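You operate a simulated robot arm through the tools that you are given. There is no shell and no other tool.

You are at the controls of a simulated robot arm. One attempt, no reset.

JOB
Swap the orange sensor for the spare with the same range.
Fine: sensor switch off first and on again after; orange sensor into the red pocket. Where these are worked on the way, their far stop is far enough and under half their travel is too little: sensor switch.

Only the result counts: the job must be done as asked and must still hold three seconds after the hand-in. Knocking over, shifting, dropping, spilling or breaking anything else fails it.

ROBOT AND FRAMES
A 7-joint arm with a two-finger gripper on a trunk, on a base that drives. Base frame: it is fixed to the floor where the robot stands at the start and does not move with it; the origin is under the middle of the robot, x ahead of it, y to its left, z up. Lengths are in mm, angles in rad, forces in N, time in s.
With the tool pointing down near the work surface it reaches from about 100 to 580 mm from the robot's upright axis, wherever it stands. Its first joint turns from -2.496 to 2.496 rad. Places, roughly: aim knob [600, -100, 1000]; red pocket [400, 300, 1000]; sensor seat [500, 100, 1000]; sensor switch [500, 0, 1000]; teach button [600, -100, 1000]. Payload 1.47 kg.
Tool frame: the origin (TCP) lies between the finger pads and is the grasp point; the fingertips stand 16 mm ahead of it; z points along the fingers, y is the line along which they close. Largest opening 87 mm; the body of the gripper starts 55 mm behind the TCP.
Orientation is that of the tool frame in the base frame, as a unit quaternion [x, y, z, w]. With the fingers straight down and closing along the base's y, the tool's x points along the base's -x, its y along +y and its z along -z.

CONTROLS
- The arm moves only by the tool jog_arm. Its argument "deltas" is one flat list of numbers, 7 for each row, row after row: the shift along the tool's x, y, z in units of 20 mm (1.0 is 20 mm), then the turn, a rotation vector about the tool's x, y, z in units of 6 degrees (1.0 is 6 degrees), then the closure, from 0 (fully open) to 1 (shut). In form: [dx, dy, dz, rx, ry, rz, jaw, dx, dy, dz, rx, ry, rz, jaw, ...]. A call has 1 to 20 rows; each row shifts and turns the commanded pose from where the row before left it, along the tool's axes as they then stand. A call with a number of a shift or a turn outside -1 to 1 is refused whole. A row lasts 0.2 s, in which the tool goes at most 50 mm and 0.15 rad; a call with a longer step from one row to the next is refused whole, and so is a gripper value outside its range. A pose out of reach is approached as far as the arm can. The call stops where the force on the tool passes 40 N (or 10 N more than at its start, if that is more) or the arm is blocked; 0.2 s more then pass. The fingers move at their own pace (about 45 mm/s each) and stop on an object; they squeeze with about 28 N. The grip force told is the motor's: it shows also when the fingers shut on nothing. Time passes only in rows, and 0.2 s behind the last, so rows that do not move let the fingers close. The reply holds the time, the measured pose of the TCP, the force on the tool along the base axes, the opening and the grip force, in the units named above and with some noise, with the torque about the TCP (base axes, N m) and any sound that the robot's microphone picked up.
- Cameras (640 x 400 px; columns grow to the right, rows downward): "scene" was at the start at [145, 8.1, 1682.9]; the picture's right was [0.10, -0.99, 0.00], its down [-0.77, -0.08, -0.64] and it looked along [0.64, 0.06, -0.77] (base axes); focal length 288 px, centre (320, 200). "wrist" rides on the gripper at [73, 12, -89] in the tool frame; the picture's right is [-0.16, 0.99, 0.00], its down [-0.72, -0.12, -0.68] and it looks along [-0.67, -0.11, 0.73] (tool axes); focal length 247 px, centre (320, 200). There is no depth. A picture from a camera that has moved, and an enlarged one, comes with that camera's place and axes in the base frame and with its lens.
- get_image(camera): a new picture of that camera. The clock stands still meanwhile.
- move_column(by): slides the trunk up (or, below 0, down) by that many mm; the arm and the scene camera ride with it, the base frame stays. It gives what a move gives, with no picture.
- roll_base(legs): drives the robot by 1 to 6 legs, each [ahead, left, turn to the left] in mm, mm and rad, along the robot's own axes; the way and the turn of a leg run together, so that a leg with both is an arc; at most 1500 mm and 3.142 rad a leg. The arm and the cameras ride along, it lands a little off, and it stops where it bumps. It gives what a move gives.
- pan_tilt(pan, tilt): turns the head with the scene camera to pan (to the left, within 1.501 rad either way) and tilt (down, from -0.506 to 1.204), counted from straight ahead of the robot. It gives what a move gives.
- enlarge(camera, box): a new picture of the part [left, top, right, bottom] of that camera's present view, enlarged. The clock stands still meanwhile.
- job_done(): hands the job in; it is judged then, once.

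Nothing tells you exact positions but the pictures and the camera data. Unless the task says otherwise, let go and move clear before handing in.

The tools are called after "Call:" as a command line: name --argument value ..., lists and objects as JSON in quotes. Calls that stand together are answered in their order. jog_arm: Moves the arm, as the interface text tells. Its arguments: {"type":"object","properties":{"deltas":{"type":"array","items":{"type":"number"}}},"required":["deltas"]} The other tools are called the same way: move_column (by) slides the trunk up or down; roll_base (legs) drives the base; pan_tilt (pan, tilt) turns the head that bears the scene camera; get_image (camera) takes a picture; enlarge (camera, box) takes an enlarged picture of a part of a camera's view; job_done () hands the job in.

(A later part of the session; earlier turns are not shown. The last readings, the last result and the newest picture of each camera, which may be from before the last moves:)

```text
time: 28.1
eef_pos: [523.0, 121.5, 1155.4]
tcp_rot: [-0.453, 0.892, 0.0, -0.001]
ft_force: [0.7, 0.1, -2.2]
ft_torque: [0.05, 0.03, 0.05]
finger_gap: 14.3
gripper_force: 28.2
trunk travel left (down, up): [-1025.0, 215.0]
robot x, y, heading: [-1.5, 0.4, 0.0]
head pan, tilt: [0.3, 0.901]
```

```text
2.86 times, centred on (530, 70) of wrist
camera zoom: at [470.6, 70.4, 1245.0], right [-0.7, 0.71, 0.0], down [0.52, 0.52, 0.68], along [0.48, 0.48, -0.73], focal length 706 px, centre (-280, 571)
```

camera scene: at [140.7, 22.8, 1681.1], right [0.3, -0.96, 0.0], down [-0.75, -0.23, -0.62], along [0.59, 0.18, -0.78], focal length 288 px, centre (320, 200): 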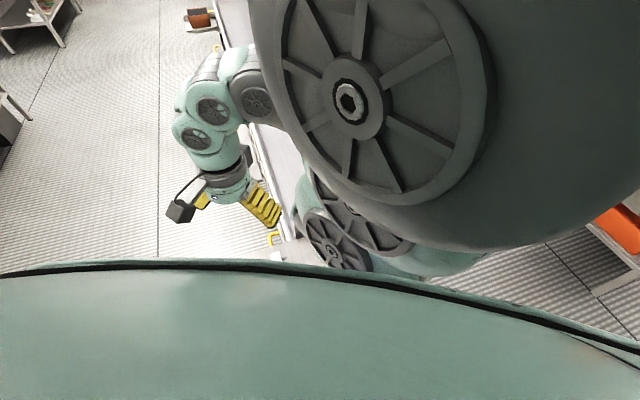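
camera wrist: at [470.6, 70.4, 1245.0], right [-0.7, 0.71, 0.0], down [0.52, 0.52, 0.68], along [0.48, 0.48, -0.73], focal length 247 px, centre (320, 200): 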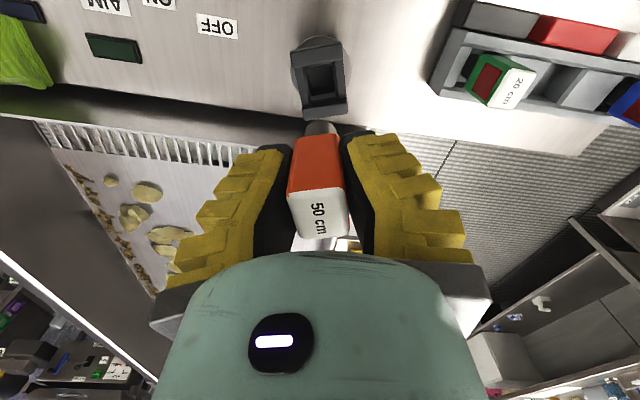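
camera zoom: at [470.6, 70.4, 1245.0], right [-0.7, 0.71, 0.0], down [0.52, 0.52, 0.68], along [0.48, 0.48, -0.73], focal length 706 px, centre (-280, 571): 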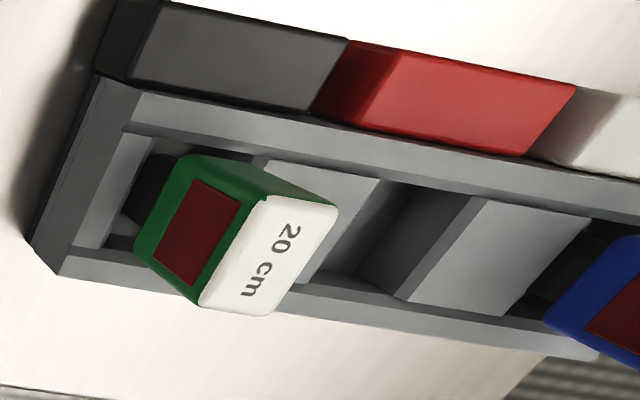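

The orange sensor is out, with a peg below it; all views agree on the red pocket centre at about (371,280). I'll rotate to the tray's direction (126°) and travel above the red pocket at this height.

Call:
jog_arm --deltas '[0, 0, 0, 0, 0, 0.97, 1, 0, 0, 0, 0, 0, 0.97, 1, 0, 0, 0, 0, 0, 0.97, 1, 0.12, 0.9, 0, 0, 0, 0, 1, 0.12, 0.9, 0, 0, 0, 0, 1, 0.12, 0.9, 0, 0, 0, 0, 1, 0.12, 0.9, 0, 0, 0, 0, 1, 0.12, 0.9, 0, 0, 0, 0, 1, 0.12, 0.9, 0, 0, 0, 0, 1, 0.12, 0.9, 0, 0, 0, 0, 1, 0.12, 0.9, 0, 0, 0, 0, 1, 0.12, 0.9, 0, 0, 0, 0, 1, 0.12, 0.9, 0, 0, 0, 0, 1, 0.12, 0.9, 0, 0, 0, 0, 1, 0.12, 0.9, 0, 0, 0, 0, 1]'

Call:
get_image --camera "wrist"

Call:
enlarge --camera "wrist" --box '[180, 0, 460, 200]'

```text
time: 31.3
eef_pos: [373.6, 280.3, 1156.9]
tcp_rot: [-0.311, 0.95, 0.0, -0.001]
ft_force: [-0.2, -0.4, -1.2]
ft_torque: [-0.06, -0.03, 0.01]
finger_gap: 14.2
gripper_force: 28.3
trunk travel left (down, up): [-1025.0, 215.0]
robot x, y, heading: [0.4, -3.3, 0.002]
head pan, tilt: [0.3, 0.901]
```

```text
taken
camera wrist: at [306.8, 247.0, 1245.6], right [-0.46, 0.89, 0.0], down [0.65, 0.34, 0.68], along [0.6, 0.31, -0.73], focal length 247 px, centre (320, 200)
```

wrist: 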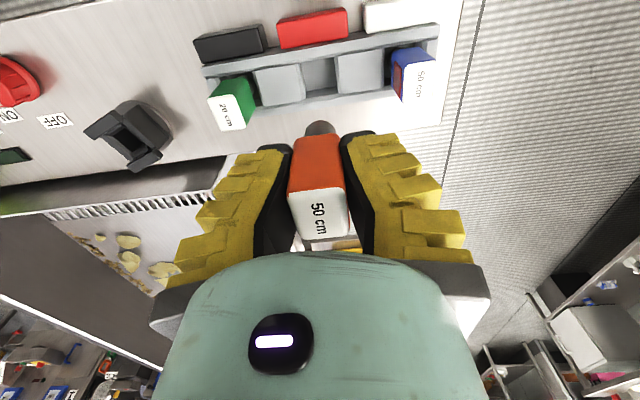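

```text
2.00 times, centred on (320, 100) of wrist
camera zoom: at [306.8, 247.0, 1245.6], right [-0.46, 0.89, 0.0], down [0.65, 0.34, 0.68], along [0.6, 0.31, -0.73], focal length 494 px, centre (320, 400)
```

zoom: 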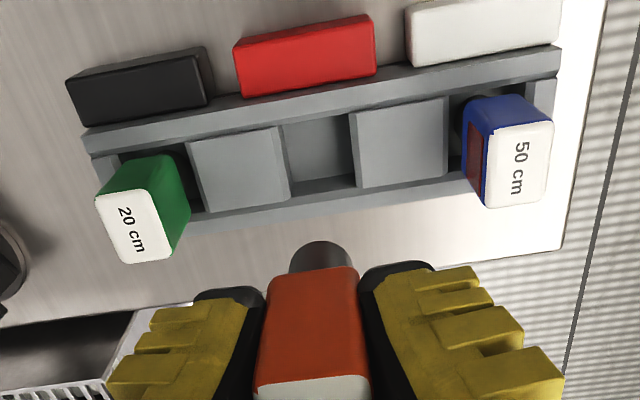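

I have a clear view of the tray: the red pocket centre is (372.3,280.0), which also matches the midpoint between the green and blue sensors. I'll check how the sensor sits in the fingers.

Call:
enlarge --camera "wrist" --box '[240, 110, 400, 260]'

```text
2.67 times, centred on (320, 185) of wrist
camera zoom: at [306.8, 247.0, 1245.6], right [-0.46, 0.89, 0.0], down [0.65, 0.34, 0.68], along [0.6, 0.31, -0.73], focal length 659 px, centre (320, 240)
```

zoom: 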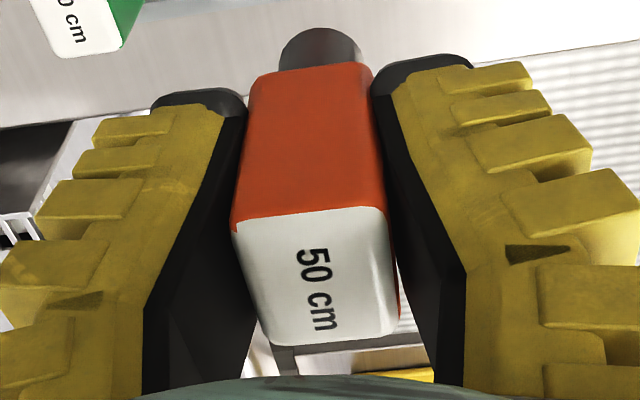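

The sensor sits centred in the grip (body bottom ≈22 mm below TCP, with a round peg beneath) and the TCP is within 0.5 mm of the red pocket centre. Descend partway and recheck.

Call:
jog_arm --deltas '[0, -0.02, 0.9, 0, 0, 0, 1, 0, 0, 0.9, 0, 0, 0, 1, 0, 0, 0.9, 0, 0, 0, 1, 0, 0, 0.8, 0, 0, 0, 1, 0, 0, 0.5, 0, 0, 0, 1, 0, 0, 0, 0, 0, 0, 1]'

Call:
get_image --camera "wrist"

Call:
enlarge --camera "wrist" --box '[200, 30, 440, 180]'

```text
time: 32.7
eef_pos: [372.6, 279.0, 1075.6]
tcp_rot: [-0.311, 0.95, -0.001, -0.001]
ft_force: [0.5, -0.5, -1.0]
ft_torque: [-0.02, -0.01, 0.0]
finger_gap: 14.1
gripper_force: 28.2
trunk travel left (down, up): [-1025.0, 215.0]
robot x, y, heading: [-2.0, -0.7, 0.001]
head pan, tilt: [0.3, 0.901]
```

```text
taken
camera wrist: at [306.5, 246.5, 1165.3], right [-0.46, 0.89, 0.0], down [0.65, 0.34, 0.68], along [0.6, 0.31, -0.74], focal length 247 px, centre (320, 200)
```

wrist: 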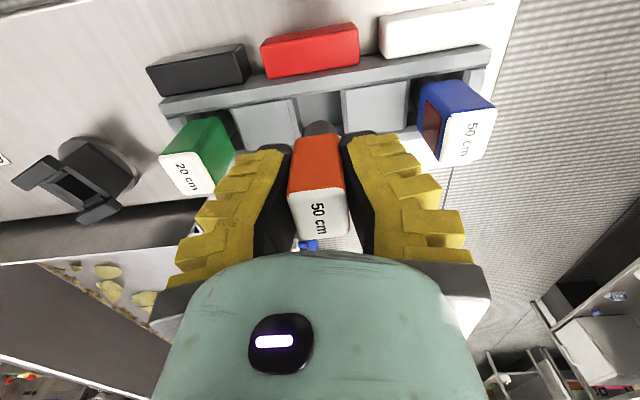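

```text
2.67 times, centred on (320, 105) of wrist
camera zoom: at [306.5, 246.5, 1165.3], right [-0.46, 0.89, 0.0], down [0.65, 0.34, 0.68], along [0.6, 0.31, -0.74], focal length 659 px, centre (320, 453)
```

zoom: 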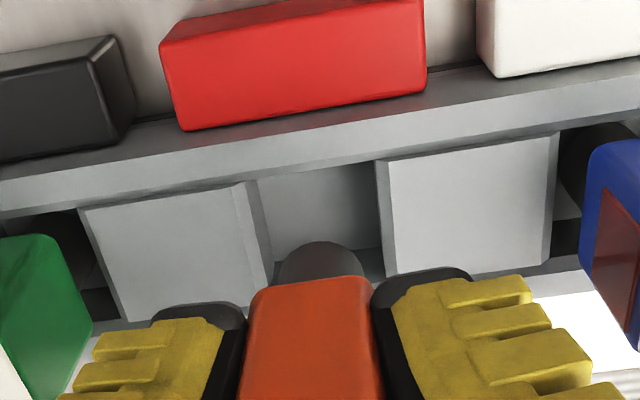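

Call:
enlarge --camera "wrist" --box '[390, 30, 510, 170]'

Call:
enlarge --camera "wrist" --box '[150, 60, 270, 200]'

Call:
enlarge --camera "wrist" --box '[0, 100, 150, 240]'

```text
2.86 times, centred on (450, 100) of wrist
camera zoom: at [306.5, 246.5, 1165.3], right [-0.46, 0.89, 0.0], down [0.65, 0.34, 0.68], along [0.6, 0.31, -0.74], focal length 706 px, centre (-51, 486)
```

zoom: 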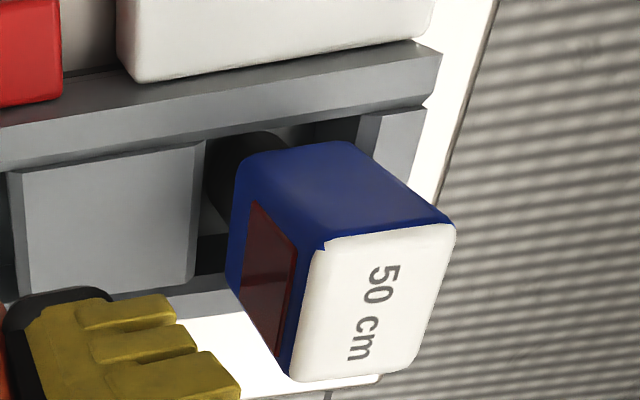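

```text
2.86 times, centred on (210, 130) of wrist
camera zoom: at [306.5, 246.5, 1165.3], right [-0.46, 0.89, 0.0], down [0.65, 0.34, 0.68], along [0.6, 0.31, -0.74], focal length 706 px, centre (634, 400)
```

zoom: 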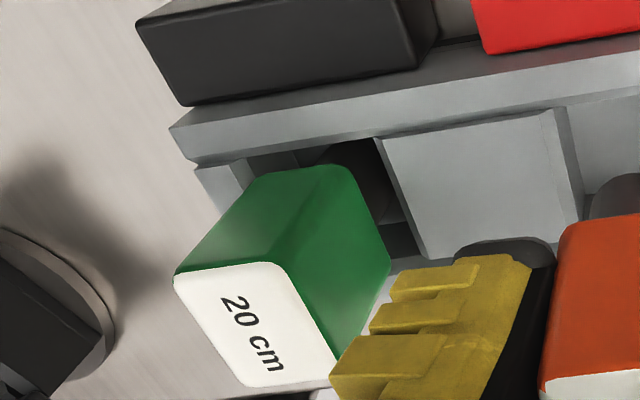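

```text
2.86 times, centred on (75, 170) of wrist
camera zoom: at [306.5, 246.5, 1165.3], right [-0.46, 0.89, 0.0], down [0.65, 0.34, 0.68], along [0.6, 0.31, -0.74], focal length 706 px, centre (1020, 286)
```

zoom: 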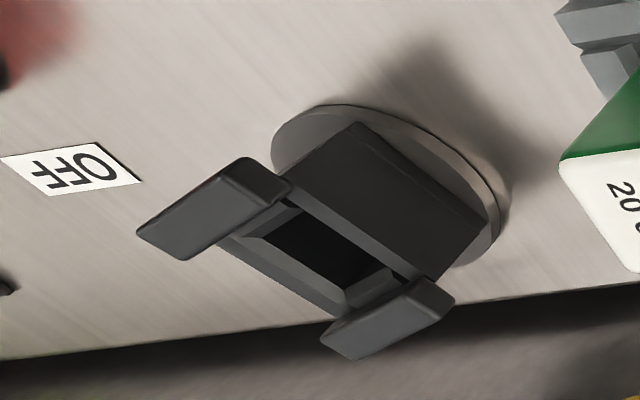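

The pegs go into chamfered pockets. I'll lower the orange sensor gently into the red pocket, watching the force.

Call:
jog_arm --deltas '[0, 0.02, 0.4, 0, 0, 0, 1, 0, 0, 0.4, 0, 0, 0, 1, 0, 0, 0.35, 0, 0, 0, 1, 0, 0, 0.35, 0, 0, 0, 1, 0, 0, 0.3, 0, 0, 0, 1, 0, 0, 0, 0, 0, 0, 1]'

Call:
get_image --camera "wrist"

```text
time: 34.1
eef_pos: [373.9, 278.2, 1039.7]
tcp_rot: [-0.312, 0.95, -0.001, -0.002]
ft_force: [-0.6, -0.3, -1.2]
ft_torque: [0.02, 0.02, 0.02]
finger_gap: 14.3
gripper_force: 28.2
trunk travel left (down, up): [-1025.0, 215.0]
robot x, y, heading: [-0.3, -1.2, -0.003]
head pan, tilt: [0.3, 0.901]
```

```text
taken
camera wrist: at [307.0, 245.0, 1129.4], right [-0.46, 0.89, 0.0], down [0.65, 0.34, 0.68], along [0.6, 0.31, -0.73], focal length 247 px, centre (320, 200)
```

wrist: 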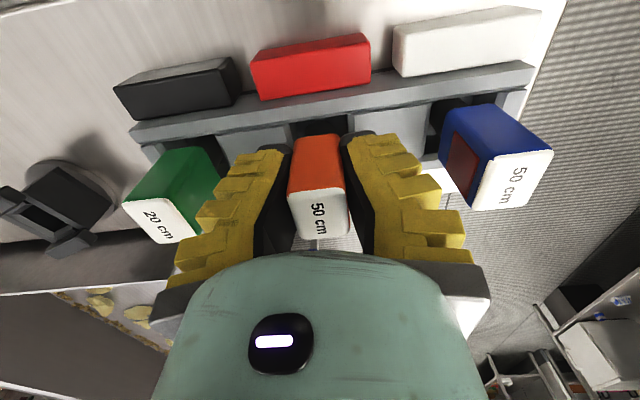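

Position drifted about 1.5 mm; I'll correct and continue down to seat it.

Call:
jog_arm --deltas '[-0.03, 0.07, 0, 0, 0, 0, 1, 0, 0, 0.2, 0, 0, 0, 1, 0, 0, 0.15, 0, 0, 0, 1, 0, 0, 0, 0, 0, 0, 1]'

Call:
get_image --camera "wrist"

```text
time: 35.1
eef_pos: [373.2, 281.4, 1032.4]
tcp_rot: [-0.311, 0.95, 0.001, 0.0]
ft_force: [-2.0, -1.7, 9.4]
ft_torque: [-0.05, 0.07, -0.01]
finger_gap: 17.1
gripper_force: 27.9
trunk travel left (down, up): [-1025.0, 215.0]
robot x, y, heading: [0.0, 6.3, -0.001]
head pan, tilt: [0.3, 0.901]
```

```text
taken
camera wrist: at [306.5, 247.9, 1122.5], right [-0.46, 0.89, 0.0], down [0.65, 0.34, 0.68], along [0.6, 0.31, -0.73], focal length 247 px, centre (320, 200)
```

wrist: 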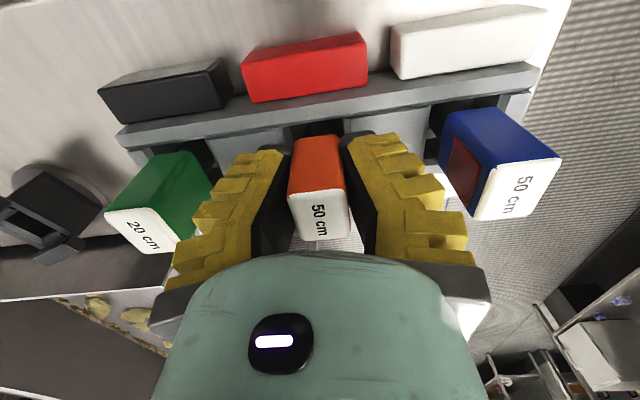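

Contact is felt (9 N) at about the same height as the other sensors. I'll press 2 mm more to confirm it is bottomed.

Call:
jog_arm --deltas '[0, 0, 0.1, 0, 0, 0, 1, 0, 0, 0, 0, 0, 0, 1]'

Call:
enlarge --camera "wrist" --box '[100, 60, 580, 260]'

```text
time: 35.7
eef_pos: [372.4, 282.4, 1031.2]
tcp_rot: [-0.312, 0.95, 0.0, 0.0]
ft_force: [-3.8, -3.2, 19.0]
ft_torque: [-0.13, 0.15, 0.0]
finger_gap: 22.8
gripper_force: 28.2
trunk travel left (down, up): [-1025.0, 215.0]
robot x, y, heading: [-1.6, 0.2, 0.002]
head pan, tilt: [0.3, 0.901]
```

```text
1.33 times, centred on (340, 160) of wrist
camera zoom: at [306.7, 248.1, 1120.6], right [-0.46, 0.89, 0.0], down [0.65, 0.34, 0.68], along [0.6, 0.31, -0.73], focal length 329 px, centre (293, 253)
```

zoom: 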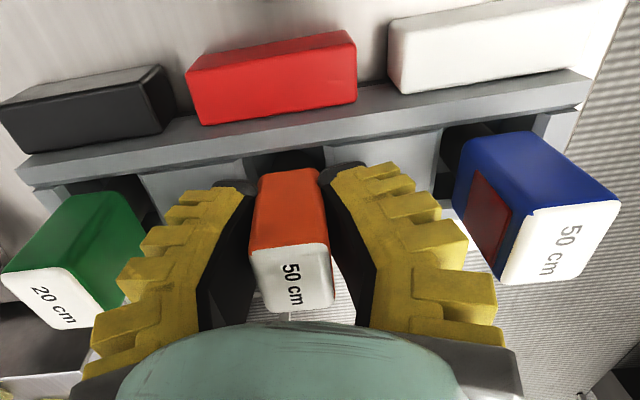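

Bottomed (19 N). Open and lift away.

Call:
jog_arm --deltas '[0, 0, -0.1, 0, 0, 0, 1, 0, 0, 0, 0, 0, 0, 0.7, 0, 0, 0, 0, 0, 0, 0.4, 0, 0, 0, 0, 0, 0, 0.3, 0, 0, 0, 0, 0, 0, 0.3, 0, 0, -0.6, 0, 0, 0, 0.3, 0, 0, -0.8, 0, 0, 0, 0.3, 0, 0, -0.9, 0, 0, 0, 0.3, 0, 0, -0.9, 0, 0, 0, 0.3, 0, 0, -0.9, 0, 0, 0, 0.3]'

Call:
get_image --camera "wrist"

Call:
enlarge --camera "wrist" --box '[180, 0, 500, 200]'

```text
time: 37.9
eef_pos: [372.6, 281.4, 1113.7]
tcp_rot: [-0.312, 0.95, 0.0, -0.002]
ft_force: [0.2, -0.9, 0.8]
ft_torque: [0.01, -0.05, -0.01]
finger_gap: 65.6
gripper_force: 3.3
trunk travel left (down, up): [-1025.0, 215.0]
robot x, y, heading: [3.2, 3.2, 0.004]
head pan, tilt: [0.3, 0.901]
```

```text
taken
camera wrist: at [305.3, 247.4, 1203.4], right [-0.46, 0.89, 0.0], down [0.65, 0.34, 0.68], along [0.6, 0.31, -0.74], focal length 247 px, centre (320, 200)
```

wrist: 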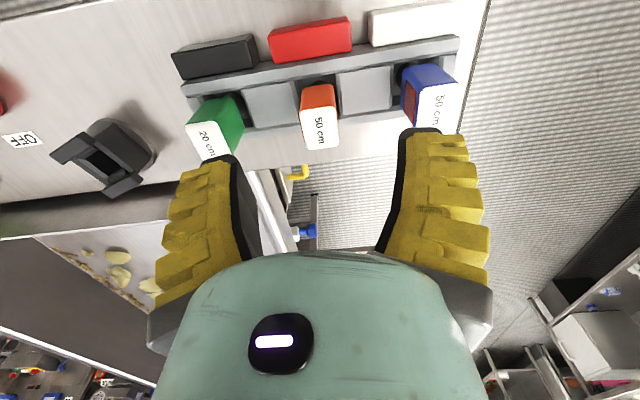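

```text
2.00 times, centred on (340, 100) of wrist
camera zoom: at [305.3, 247.4, 1203.4], right [-0.46, 0.89, 0.0], down [0.65, 0.34, 0.68], along [0.6, 0.31, -0.74], focal length 494 px, centre (280, 400)
```

zoom: 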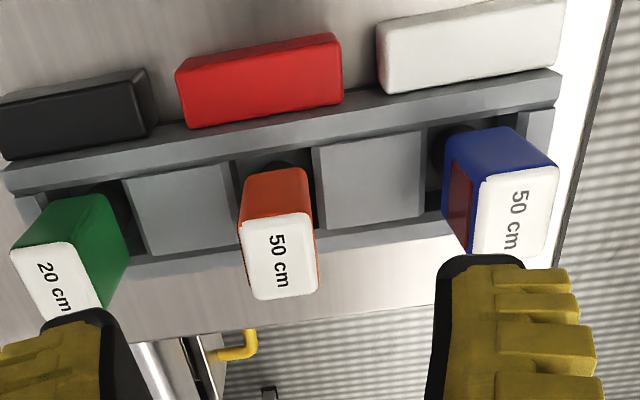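

The orange sensor stands upright in the red pocket, aligned with the others. Next, move over to the blue 50 cm spare.

Call:
jog_arm --deltas '[0, 0.93, 0, 0, 0, 0, 0, 0, 0.93, 0, 0, 0, 0, 0, 0, 0.93, 0, 0, 0, 0, 0, 0, 0.93, 0, 0, 0, 0, 0, 0, 0, 0.8, 0, 0, 0, 0, 0, 0, 0.6, 0, 0, 0, 0, 0, 0, 0, 0, 0, 0, 0]'

Call:
get_image --camera "wrist"

Call:
enlarge --camera "wrist" --box '[220, 70, 420, 220]'

```text
time: 39.5
eef_pos: [326.4, 340.3, 1086.8]
tcp_rot: [-0.311, 0.95, 0.001, -0.001]
ft_force: [0.3, -0.3, 0.0]
ft_torque: [0.0, 0.0, 0.02]
finger_gap: 87.4
gripper_force: 0.0
trunk travel left (down, up): [-1025.0, 215.0]
robot x, y, heading: [1.0, 1.1, -0.003]
head pan, tilt: [0.3, 0.901]
```

```text
taken
camera wrist: at [260.8, 307.0, 1175.1], right [-0.46, 0.89, 0.0], down [0.65, 0.33, 0.68], along [0.6, 0.31, -0.73], focal length 247 px, centre (320, 200)
```

wrist: 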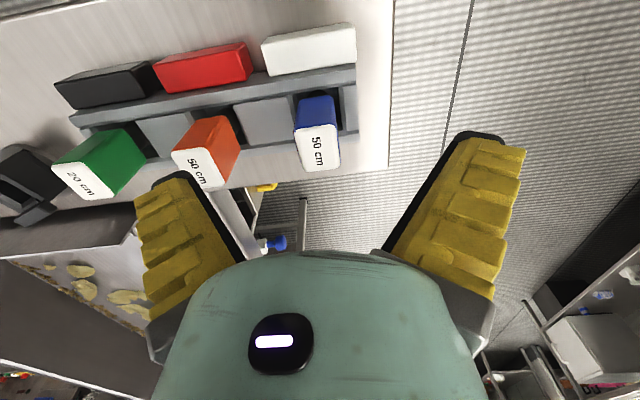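

```text
2.67 times, centred on (320, 145) of wrist
camera zoom: at [260.8, 307.0, 1175.1], right [-0.46, 0.89, 0.0], down [0.65, 0.33, 0.68], along [0.6, 0.31, -0.73], focal length 659 px, centre (320, 347)
```

zoom: 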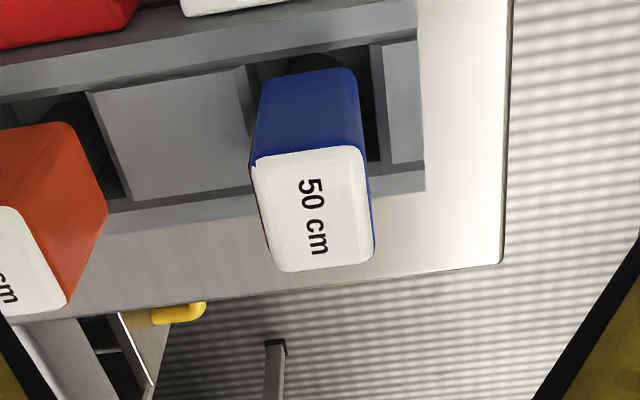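

Blue's centre is about (329.2,340.9), yaw 126°. Adjust 2 mm, descend and grip.

Call:
jog_arm --deltas '[-0.11, -0.05, 0, 0, 0, 0, 0.3, 0, 0, 0, 0, 0, 0, 0.3, 0, 0, 0.67, 0, 0, 0, 0.3, 0, 0, 0.67, 0, 0, 0, 0.3, 0, 0, 0.67, 0, 0, 0, 0.3, 0, 0, 0.67, 0, 0, 0, 0.3, 0, 0, 0, 0, 0, 0, 0.3]'

Call:
get_image --camera "wrist"

```text
time: 41.1
eef_pos: [327.6, 333.9, 1042.2]
tcp_rot: [-0.311, 0.95, 0.0, -0.001]
ft_force: [-0.5, -0.3, 0.4]
ft_torque: [-0.02, -0.01, 0.02]
finger_gap: 65.3
gripper_force: 3.6
out of reach, approached as far as the arm can: row 6
trunk travel left (down, up): [-1025.0, 215.0]
robot x, y, heading: [3.0, 2.7, 0.002]
head pan, tilt: [0.3, 0.901]
```

```text
taken
camera wrist: at [262.4, 301.3, 1130.0], right [-0.46, 0.89, 0.0], down [0.65, 0.34, 0.68], along [0.6, 0.31, -0.73], focal length 247 px, centre (320, 200)
```

wrist: 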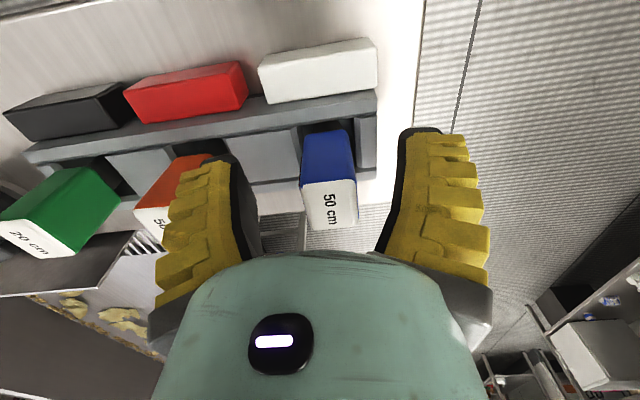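

The arm hit a reach limit at this height (z≈1042). I'll go back up and lower the trunk some, so that the arm is less stretched downward.

Call:
jog_arm --deltas '[0, 0, -0.8, 0, 0, 0, 0.3, 0, 0, -0.8, 0, 0, 0, 0.3, 0, 0, -0.8, 0, 0, 0, 0.3, 0, 0, -0.8, 0, 0, 0, 0.3, 0, 0, -0.8, 0, 0, 0, 0.3, 0, 0, -0.8, 0, 0, 0, 0.3, 0, 0, 0, 0, 0, 0, 0.3]'

Call:
move_column --by -60

Call:
get_image --camera "wrist"

Call:
get_image --camera "scene"

```text
time: 42.7
eef_pos: [328.5, 332.8, 1136.0]
tcp_rot: [-0.312, 0.95, 0.0, -0.001]
ft_force: [0.1, -0.4, 0.5]
ft_torque: [0.01, -0.01, -0.01]
finger_gap: 65.4
gripper_force: 3.1
trunk travel left (down, up): [-1025.0, 215.0]
robot x, y, heading: [-0.1, 1.1, -0.002]
head pan, tilt: [0.3, 0.901]
```

```text
time: 43.7
eef_pos: [327.7, 333.9, 1076.1]
tcp_rot: [-0.312, 0.95, 0.0, -0.001]
ft_force: [1.0, 0.7, -0.3]
ft_torque: [0.02, 0.0, -0.01]
finger_gap: 65.6
gripper_force: 3.2
trunk travel left (down, up): [-965.0, 275.0]
robot x, y, heading: [0.9, 2.0, 0.001]
head pan, tilt: [0.3, 0.901]
```

```text
taken
camera wrist: at [262.1, 300.3, 1165.2], right [-0.46, 0.89, 0.0], down [0.65, 0.34, 0.68], along [0.6, 0.31, -0.73], focal length 247 px, centre (320, 200)
```

wrist: 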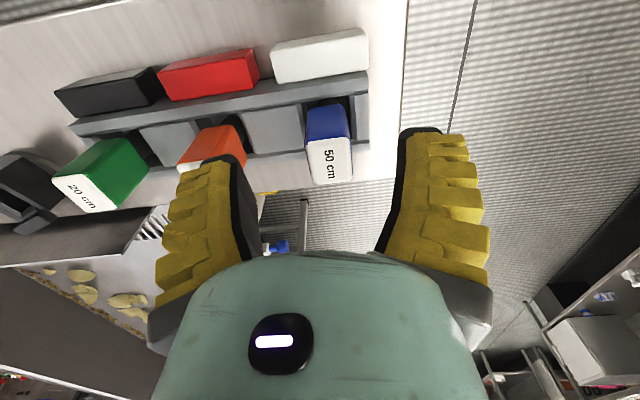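

```text
taken
camera scene: at [140.7, 22.7, 1621.1], right [0.3, -0.96, 0.0], down [-0.75, -0.23, -0.62], along [0.59, 0.18, -0.78], focal length 288 px, centre (320, 200)
```

scene: 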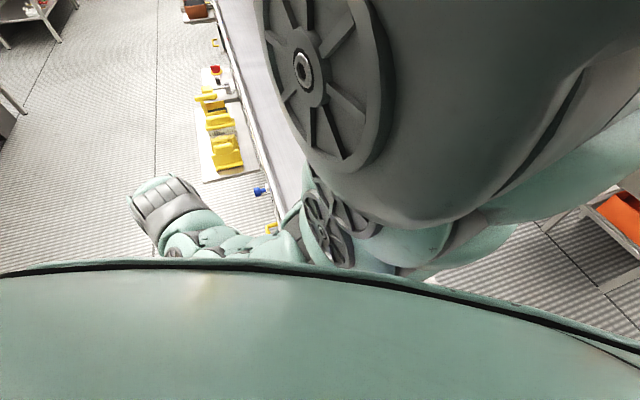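

Call:
jog_arm --deltas '[-0.25, 0.24, 0, 0, 0, 0, 0.3, 0, 0, 0.3, 0, 0, 0, 0.3, 0, 0, 0, 0, 0, 0, 0.3]'

Call:
get_image --camera "wrist"

Call:
enlarge --camera "wrist" --box '[220, 70, 420, 220]'

```text
time: 44.5
eef_pos: [329.3, 340.5, 1069.9]
tcp_rot: [-0.312, 0.95, 0.0, -0.001]
ft_force: [-0.2, 0.0, 0.9]
ft_torque: [-0.02, -0.01, 0.01]
finger_gap: 65.4
gripper_force: 2.9
trunk travel left (down, up): [-965.0, 275.0]
robot x, y, heading: [-2.5, -0.3, 0.001]
head pan, tilt: [0.3, 0.901]
```

```text
taken
camera wrist: at [263.3, 307.3, 1159.0], right [-0.46, 0.89, 0.0], down [0.65, 0.34, 0.68], along [0.6, 0.31, -0.73], focal length 247 px, centre (320, 200)
```

wrist: 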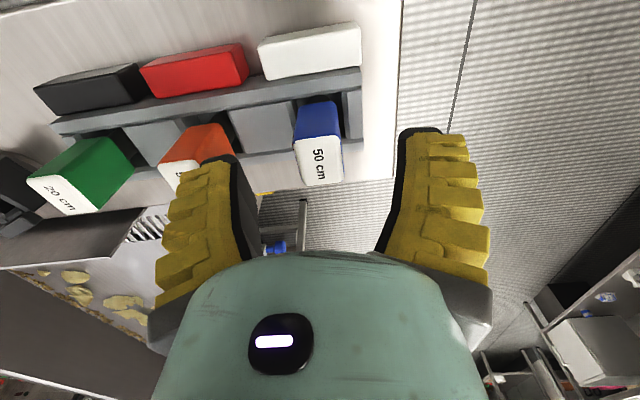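

```text
2.67 times, centred on (320, 145) of wrist
camera zoom: at [263.3, 307.3, 1159.0], right [-0.46, 0.89, 0.0], down [0.65, 0.34, 0.68], along [0.6, 0.31, -0.73], focal length 659 px, centre (320, 347)
```

zoom: 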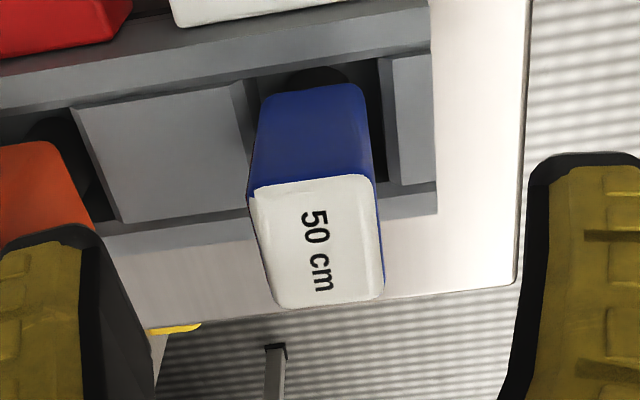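

Centred within 0.5 mm. Descend and check reach.

Call:
jog_arm --deltas '[0, 0.02, 0.48, 0, 0, 0, 0.3, 0, 0, 0.48, 0, 0, 0, 0.3, 0, 0, 0.48, 0, 0, 0, 0.3, 0, 0, 0.45, 0, 0, 0, 0.3, 0, 0, 0, 0, 0, 0, 0.3]'

Call:
get_image --camera "wrist"

```text
time: 45.7
eef_pos: [331.2, 339.9, 1031.4]
tcp_rot: [-0.311, 0.95, -0.001, -0.002]
ft_force: [0.1, -0.2, 0.2]
ft_torque: [0.01, 0.02, -0.01]
finger_gap: 65.4
gripper_force: 3.2
trunk travel left (down, up): [-965.0, 275.0]
robot x, y, heading: [-3.1, -1.4, -0.003]
head pan, tilt: [0.3, 0.901]
```

```text
taken
camera wrist: at [264.0, 307.2, 1121.1], right [-0.46, 0.89, 0.0], down [0.65, 0.34, 0.68], along [0.6, 0.31, -0.73], focal length 247 px, centre (320, 200)
```

wrist: 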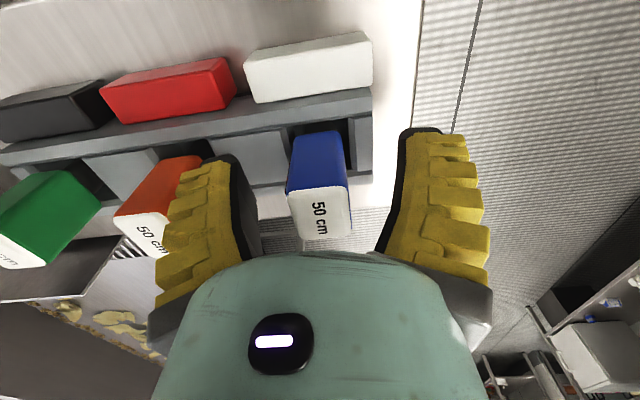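

Reach is fine now. Close on the blue sensor and lift it out.

Call:
jog_arm --deltas '[0, 0, 0, 0, 0, 0, 0.6, 0, 0, 0, 0, 0, 0, 0.8, 0, 0, 0, 0, 0, 0, 1, 0, 0, 0, 0, 0, 0, 1, 0, 0, 0, 0, 0, 0, 1]'

Call:
jog_arm --deltas '[0, 0, -0.3, 0, 0, 0, 1, 0, 0, -0.5, 0, 0, 0, 1, 0, 0, -0.6, 0, 0, 0, 1, 0, 0, -0.8, 0, 0, 0, 1, 0, 0, -0.8, 0, 0, 0, 1, 0, 0, -0.8, 0, 0, 0, 1, 0, 0, -0.8, 0, 0, 0, 1, 0, 0, -0.8, 0, 0, 0, 1, 0, 0, -0.8, 0, 0, 0, 1]'

Call:
get_image --camera "wrist"

Call:
enlarge --camera "wrist" --box '[240, 110, 400, 260]'

```text
time: 46.9
eef_pos: [329.3, 340.5, 1032.2]
tcp_rot: [-0.312, 0.95, 0.0, -0.001]
ft_force: [-2.4, -3.0, 12.7]
ft_torque: [-0.17, 0.16, -0.01]
finger_gap: 18.9
gripper_force: 28.0
trunk travel left (down, up): [-965.0, 275.0]
robot x, y, heading: [-3.0, 2.6, -0.0]
head pan, tilt: [0.3, 0.901]
```

```text
time: 48.9
eef_pos: [330.6, 341.0, 1155.5]
tcp_rot: [-0.312, 0.95, 0.0, 0.001]
ft_force: [0.2, 0.2, -0.5]
ft_torque: [-0.01, -0.02, 0.02]
finger_gap: 14.4
gripper_force: 28.0
trunk travel left (down, up): [-965.0, 275.0]
robot x, y, heading: [1.2, 1.4, 0.002]
head pan, tilt: [0.3, 0.901]
```

```text
taken
camera wrist: at [263.4, 308.1, 1244.3], right [-0.46, 0.89, 0.0], down [0.65, 0.34, 0.68], along [0.6, 0.31, -0.73], focal length 247 px, centre (320, 200)
```

wrist: 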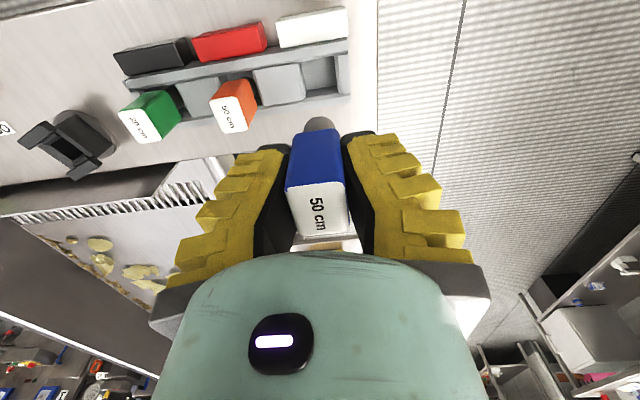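

```text
2.67 times, centred on (320, 185) of wrist
camera zoom: at [263.4, 308.1, 1244.3], right [-0.46, 0.89, 0.0], down [0.65, 0.34, 0.68], along [0.6, 0.31, -0.73], focal length 659 px, centre (320, 240)
```

zoom: 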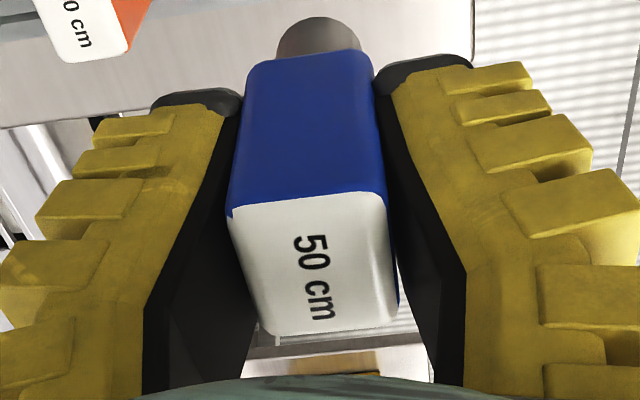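

Blue is in hand, held 3 mm off-centre along tool x (I'll account for it). Now travel above the tray back to the seat and rotate to 143.7°.

Call:
jog_arm --deltas '[-0.094, -0.905, 0, 0, 0, 0, 1, -0.094, -0.905, 0, 0, 0, 0, 1, -0.094, -0.905, 0, 0, 0, 0, 1, -0.094, -0.905, 0, 0, 0, 0, 1, -0.094, -0.905, 0, 0, 0, 0, 1, -0.094, -0.905, 0, 0, 0, 0, 1, -0.094, -0.905, 0, 0, 0, 0, 1, -0.094, -0.905, 0, 0, 0, 0, 1, -0.094, -0.905, 0, 0, 0, 0, 1, -0.094, -0.905, 0, 0, 0, 0, 1, -0.094, -0.905, 0, 0, 0, 0, 1, -0.094, -0.905, 0, 0, 0, 0, 1, -0.094, -0.905, 0, 0, 0, 0, 1, -0.094, -0.905, 0, 0, 0, 0, 1, -0.094, -0.905, 0, 0, 0, 0, 1, -0.094, -0.905, 0, 0, 0, 0, 1, 0, 0, 0, 0, 0, -0.97, 1, 0, 0, 0, 0, 0, -0.97, 1, 0, 0, 0, 0, 0, -0.97, 1, 0, 0, 0, 0, 0, 0, 1]'

Call:
get_image --camera "wrist"

Call:
enlarge --camera "wrist" --box '[240, 20, 400, 140]'

Call:
enlarge --camera "wrist" --box '[240, 110, 400, 260]'

```text
time: 53.1
eef_pos: [526.7, 125.1, 1155.9]
tcp_rot: [-0.454, 0.891, 0.001, -0.001]
ft_force: [0.2, -0.2, -0.4]
ft_torque: [0.01, 0.0, 0.01]
finger_gap: 14.4
gripper_force: 28.2
trunk travel left (down, up): [-965.0, 275.0]
robot x, y, heading: [-1.3, 1.5, 0.0]
head pan, tilt: [0.3, 0.901]
```

```text
taken
camera wrist: at [473.0, 74.2, 1245.1], right [-0.7, 0.71, 0.0], down [0.52, 0.52, 0.68], along [0.48, 0.48, -0.73], focal length 247 px, centre (320, 200)
```

wrist: 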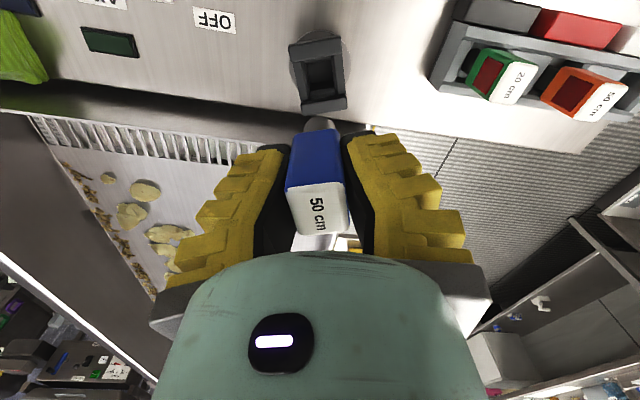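

```text
3.33 times, centred on (320, 80) of wrist
camera zoom: at [473.0, 74.2, 1245.1], right [-0.7, 0.71, 0.0], down [0.52, 0.52, 0.68], along [0.48, 0.48, -0.73], focal length 823 px, centre (320, 600)
```

zoom: 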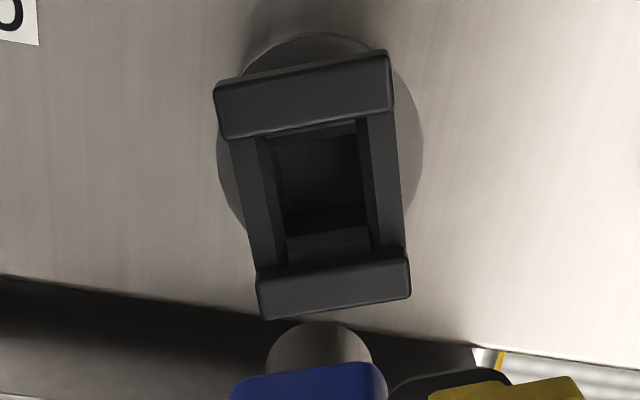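

```text
2.67 times, centred on (320, 185) of wrist
camera zoom: at [473.0, 74.2, 1245.1], right [-0.7, 0.71, 0.0], down [0.52, 0.52, 0.68], along [0.48, 0.48, -0.73], focal length 659 px, centre (320, 240)
```

zoom: 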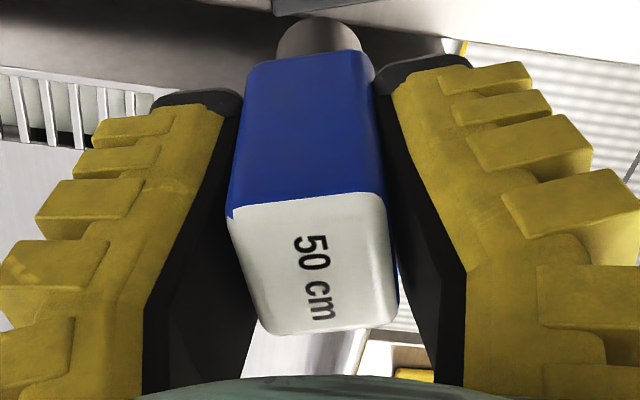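

The seat is clear, centre ≈(523.1,123.8), yaw ≈144°. Descend partway and check alignment.

Call:
jog_arm --deltas '[0.05, 0, 0.9, 0, 0, 0, 1, 0, 0, 0.9, 0, 0, 0, 1, 0, 0, 0.9, 0, 0, 0, 1, 0, 0, 0.8, 0, 0, 0, 1, 0, 0, 0.3, 0, 0, 0, 1, 0, 0, 0, 0, 0, 0, 1]'

Call:
get_image --camera "wrist"

Call:
enlarge --camera "wrist" --box '[220, 50, 420, 175]'

```text
time: 54.5
eef_pos: [525.5, 125.2, 1079.5]
tcp_rot: [-0.453, 0.892, 0.001, -0.001]
ft_force: [-0.5, -0.9, -1.3]
ft_torque: [-0.01, 0.04, 0.0]
finger_gap: 14.3
gripper_force: 28.2
trunk travel left (down, up): [-965.0, 275.0]
robot x, y, heading: [1.5, 4.5, -0.002]
head pan, tilt: [0.3, 0.901]
```

```text
taken
camera wrist: at [471.4, 73.4, 1169.0], right [-0.7, 0.71, 0.0], down [0.52, 0.52, 0.68], along [0.48, 0.48, -0.73], focal length 247 px, centre (320, 200)
```

wrist: 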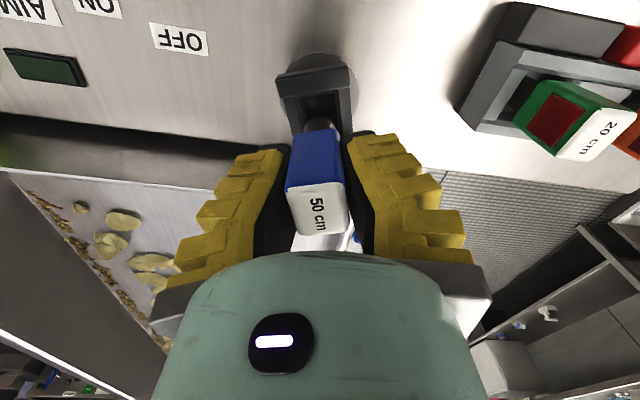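

```text
3.20 times, centred on (320, 112) of wrist
camera zoom: at [471.4, 73.4, 1169.0], right [-0.7, 0.71, 0.0], down [0.52, 0.52, 0.68], along [0.48, 0.48, -0.73], focal length 790 px, centre (320, 480)
```

zoom: 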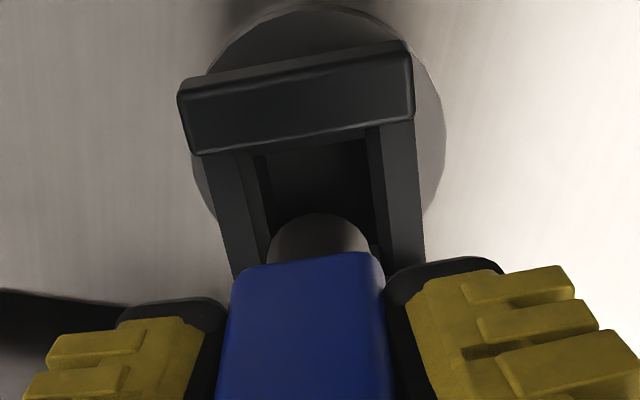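

Lateral alignment looks good. Lower it in slowly.

Call:
jog_arm --deltas '[-0.02, 0, 0.4, 0, 0, 0, 1, 0, 0, 0.4, 0, 0, 0, 1, 0, 0, 0.35, 0, 0, 0, 1, 0, 0, 0.35, 0, 0, 0, 1, 0, 0, 0.3, 0, 0, 0, 1, 0, 0, 0, 0, 0, 0, 1]'

Call:
get_image --camera "wrist"

Call:
enlarge --camera "wrist" --box '[220, 60, 420, 250]'

```text
time: 55.9
eef_pos: [524.8, 124.8, 1043.7]
tcp_rot: [-0.452, 0.892, 0.001, -0.001]
ft_force: [0.0, -0.9, -1.2]
ft_torque: [0.0, 0.02, -0.04]
finger_gap: 14.3
gripper_force: 28.3
trunk travel left (down, up): [-965.0, 275.0]
robot x, y, heading: [2.7, -2.6, 0.003]
head pan, tilt: [0.3, 0.901]
```

```text
taken
camera wrist: at [471.5, 73.5, 1133.2], right [-0.7, 0.71, 0.0], down [0.52, 0.52, 0.68], along [0.48, 0.48, -0.73], focal length 247 px, centre (320, 200)
```

wrist: 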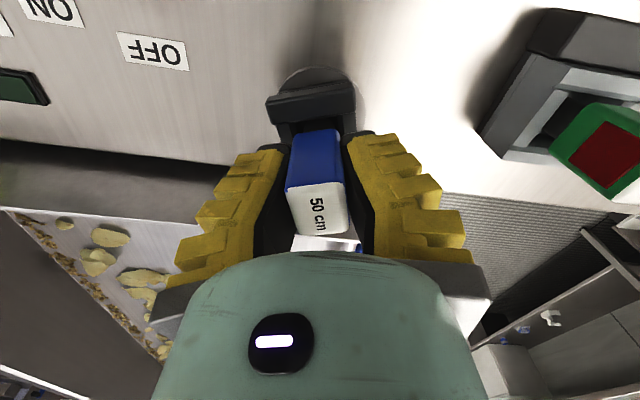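

```text
2.11 times, centred on (320, 155) of wrist
camera zoom: at [471.5, 73.5, 1133.2], right [-0.7, 0.71, 0.0], down [0.52, 0.52, 0.68], along [0.48, 0.48, -0.73], focal length 520 px, centre (320, 295)
```

zoom: 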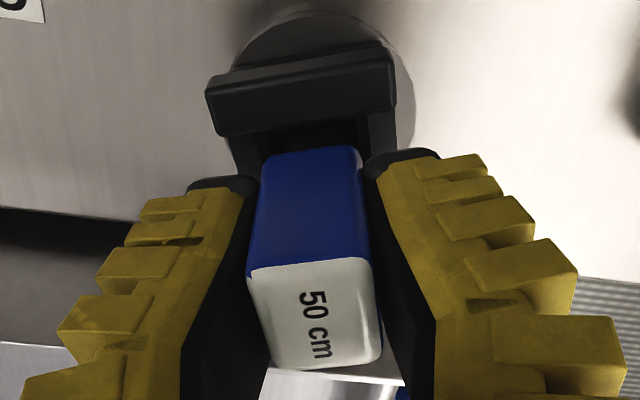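

Call:
jog_arm --deltas '[0, 0, 0.2, 0, 0, 0, 1, 0, 0, 0.2, 0, 0, 0, 1, 0, 0, 0.12, 0, 0, 0, 1, 0, 0, 0, 0, 0, 0, 1]'

Call:
get_image --camera "wrist"

```text
time: 56.9
eef_pos: [525.6, 125.3, 1034.0]
tcp_rot: [-0.452, 0.892, 0.0, 0.0]
ft_force: [-1.7, -0.4, 6.1]
ft_torque: [-0.06, 0.09, -0.03]
finger_gap: 16.1
gripper_force: 28.1
trunk travel left (down, up): [-965.0, 275.0]
robot x, y, heading: [0.5, 1.0, 0.002]
head pan, tilt: [0.3, 0.901]
```

```text
taken
camera wrist: at [472.1, 74.3, 1122.9], right [-0.7, 0.71, 0.0], down [0.52, 0.52, 0.68], along [0.48, 0.48, -0.73], focal length 247 px, centre (320, 200)
```

wrist: 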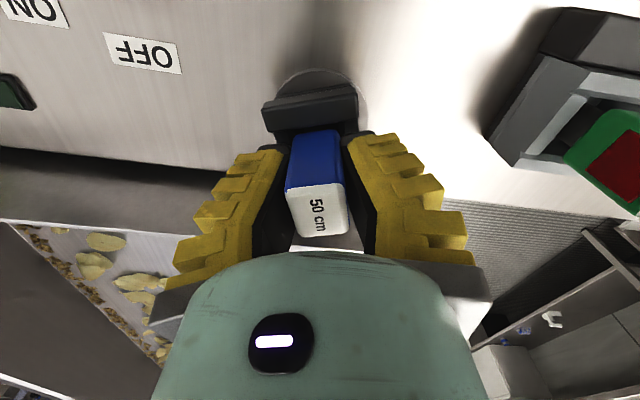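

Contact at the expected seated height. Press a little more to make sure it is fully home.

Call:
jog_arm --deltas '[0, 0, 0.1, 0, 0, 0, 1, 0, 0, 0.06, 0, 0, 0, 1, 0, 0, 0, 0, 0, 0, 1]'

Call:
enlarge --camera "wrist" --box '[220, 60, 420, 250]'

```text
time: 57.7
eef_pos: [525.8, 124.7, 1031.0]
tcp_rot: [-0.453, 0.892, 0.0, 0.0]
ft_force: [-5.9, -1.4, 20.4]
ft_torque: [-0.21, 0.19, -0.06]
finger_gap: 24.5
gripper_force: 27.9
trunk travel left (down, up): [-965.0, 275.0]
robot x, y, heading: [2.9, 2.1, 0.002]
head pan, tilt: [0.3, 0.901]
```

```text
2.11 times, centred on (320, 155) of wrist
camera zoom: at [472.9, 74.2, 1120.1], right [-0.7, 0.71, 0.0], down [0.52, 0.52, 0.68], along [0.48, 0.48, -0.73], focal length 520 px, centre (320, 295)
```

zoom: 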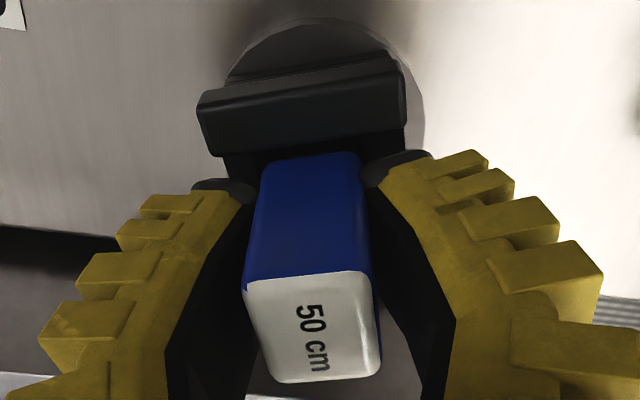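

Bottomed at 20 N. Relieve, open, rise.

Call:
jog_arm --deltas '[0, 0, -0.12, 0, 0, 0, 1, 0, 0, 0, 0, 0, 0, 0.7, 0, 0, 0, 0, 0, 0, 0.4, 0, 0, 0, 0, 0, 0, 0.3, 0, 0, 0, 0, 0, 0, 0.3, 0, 0, -0.6, 0, 0, 0, 0.3, 0, 0, -0.8, 0, 0, 0, 0.3, 0, 0, -0.9, 0, 0, 0, 0.3, 0, 0, -0.9, 0, 0, 0, 0.3, 0, 0, 0, 0, 0, 0, 0.3]'

Call:
get_image --camera "wrist"

Call:
enlarge --camera "wrist" --box '[220, 60, 420, 210]'

```text
time: 59.9
eef_pos: [524.0, 124.6, 1096.3]
tcp_rot: [-0.453, 0.891, 0.0, -0.001]
ft_force: [0.0, -1.0, -0.2]
ft_torque: [0.02, 0.0, 0.01]
finger_gap: 65.0
gripper_force: 2.9
trunk travel left (down, up): [-965.0, 275.0]
robot x, y, heading: [1.1, 0.1, -0.001]
head pan, tilt: [0.3, 0.901]
```

```text
taken
camera wrist: at [471.3, 73.6, 1185.6], right [-0.7, 0.71, 0.0], down [0.52, 0.52, 0.68], along [0.48, 0.48, -0.73], focal length 247 px, centre (320, 200)
```

wrist: 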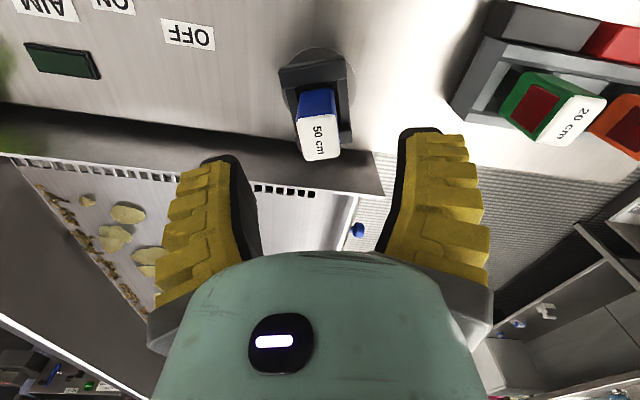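

```text
2.67 times, centred on (320, 135) of wrist
camera zoom: at [471.3, 73.6, 1185.6], right [-0.7, 0.71, 0.0], down [0.52, 0.52, 0.68], along [0.48, 0.48, -0.73], focal length 659 px, centre (320, 373)
```

zoom: 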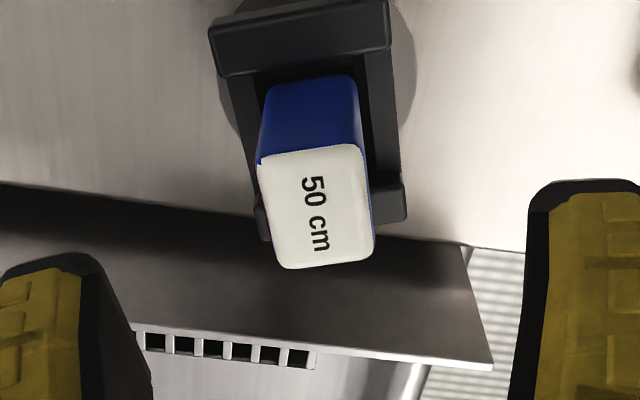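

Blue is seated in place just like orange was. Now back above the switch to turn it on again.

Call:
jog_arm --deltas '[0.83, -0.595, -0.1, 0, 0, 0, 0.2, 0.83, -0.595, -0.1, 0, 0, 0, 0.2, 0.83, -0.595, -0.1, 0, 0, 0, 0.2, 0.83, -0.595, -0.1, 0, 0, 0, 0.2, 0.83, -0.595, 0, 0, 0, 0, 0.2, 0.83, -0.595, 0, 0, 0, 0, 0.2, 0, 0, 0, 0, 0, 0.92, 0.2, 0, 0, 0, 0, 0, 0.92, 0.2, 0, 0, 0, 0, 0, 0, 0.2]'

Call:
get_image --camera "wrist"

Call:
enlarge --camera "wrist" --box '[220, 60, 420, 210]'

```text
time: 61.9
eef_pos: [524.6, 1.5, 1105.0]
tcp_rot: [-0.363, 0.932, 0.0, -0.001]
ft_force: [0.9, 0.0, 0.2]
ft_torque: [0.0, 0.02, 0.0]
finger_gap: 73.1
gripper_force: 2.1
trunk travel left (down, up): [-965.0, 275.0]
robot x, y, heading: [-1.9, -2.2, -0.001]
head pan, tilt: [0.3, 0.901]
```

```text
taken
camera wrist: at [462.1, -38.5, 1194.0], right [-0.55, 0.83, 0.0], down [0.61, 0.41, 0.68], along [0.57, 0.38, -0.73], focal length 247 px, centre (320, 200)
```

wrist: 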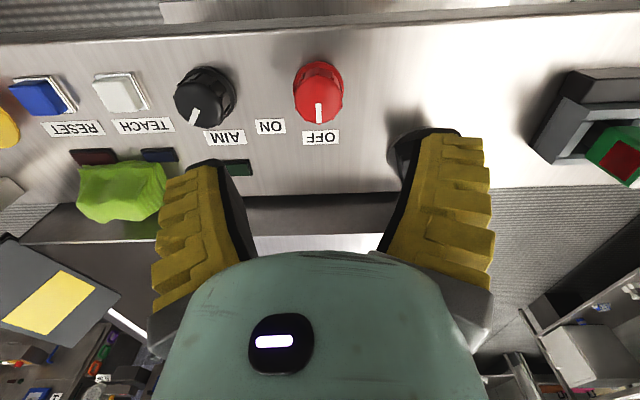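

```text
2.67 times, centred on (320, 135) of wrist
camera zoom: at [462.1, -38.5, 1194.0], right [-0.55, 0.83, 0.0], down [0.61, 0.41, 0.68], along [0.57, 0.38, -0.73], focal length 659 px, centre (320, 373)
```

zoom: 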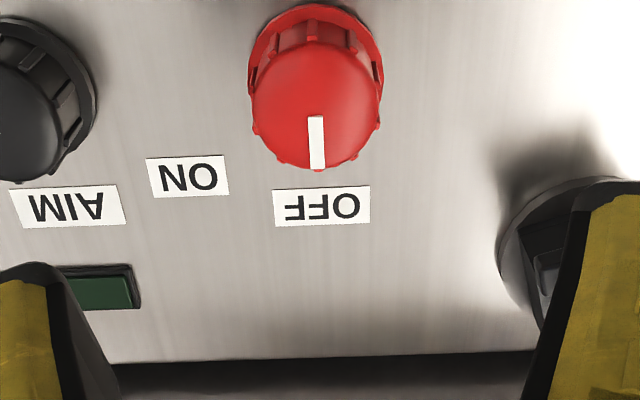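

The knob still points to OFF; combining views, its axis is at about (525,2). Descend and grip it.

Call:
jog_arm --deltas '[-0.03, -0.05, 0.9, 0, 0, 0, 0.2, 0, 0, 0.9, 0, 0, 0, 0.2, 0, 0, 0.9, 0, 0, 0, 0.2, 0, 0, 0.9, 0, 0, 0, 0.2, 0, 0, 0.9, 0, 0, 0, 0.2, 0, 0, 0.75, 0, 0, 0, 0.2, 0, 0, 0, 0, 0, 0, 0.2]'

Call:
get_image --camera "wrist"

```text
time: 63.5
eef_pos: [526.2, 1.0, 999.4]
tcp_rot: [-0.365, 0.931, 0.001, -0.001]
ft_force: [-0.3, -0.4, -0.1]
ft_torque: [0.02, -0.02, 0.01]
finger_gap: 73.1
gripper_force: 2.5
trunk travel left (down, up): [-965.0, 275.0]
robot x, y, heading: [-1.9, -3.9, 0.003]
head pan, tilt: [0.3, 0.901]
```

```text
taken
camera wrist: at [463.8, -38.8, 1089.1], right [-0.55, 0.83, 0.0], down [0.61, 0.41, 0.68], along [0.56, 0.38, -0.73], focal length 247 px, centre (320, 200)
```

wrist: 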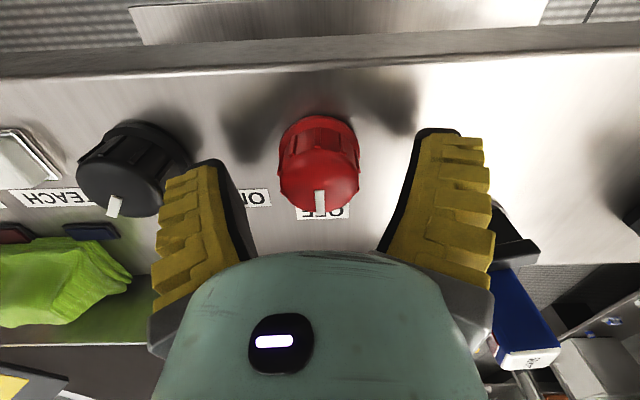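

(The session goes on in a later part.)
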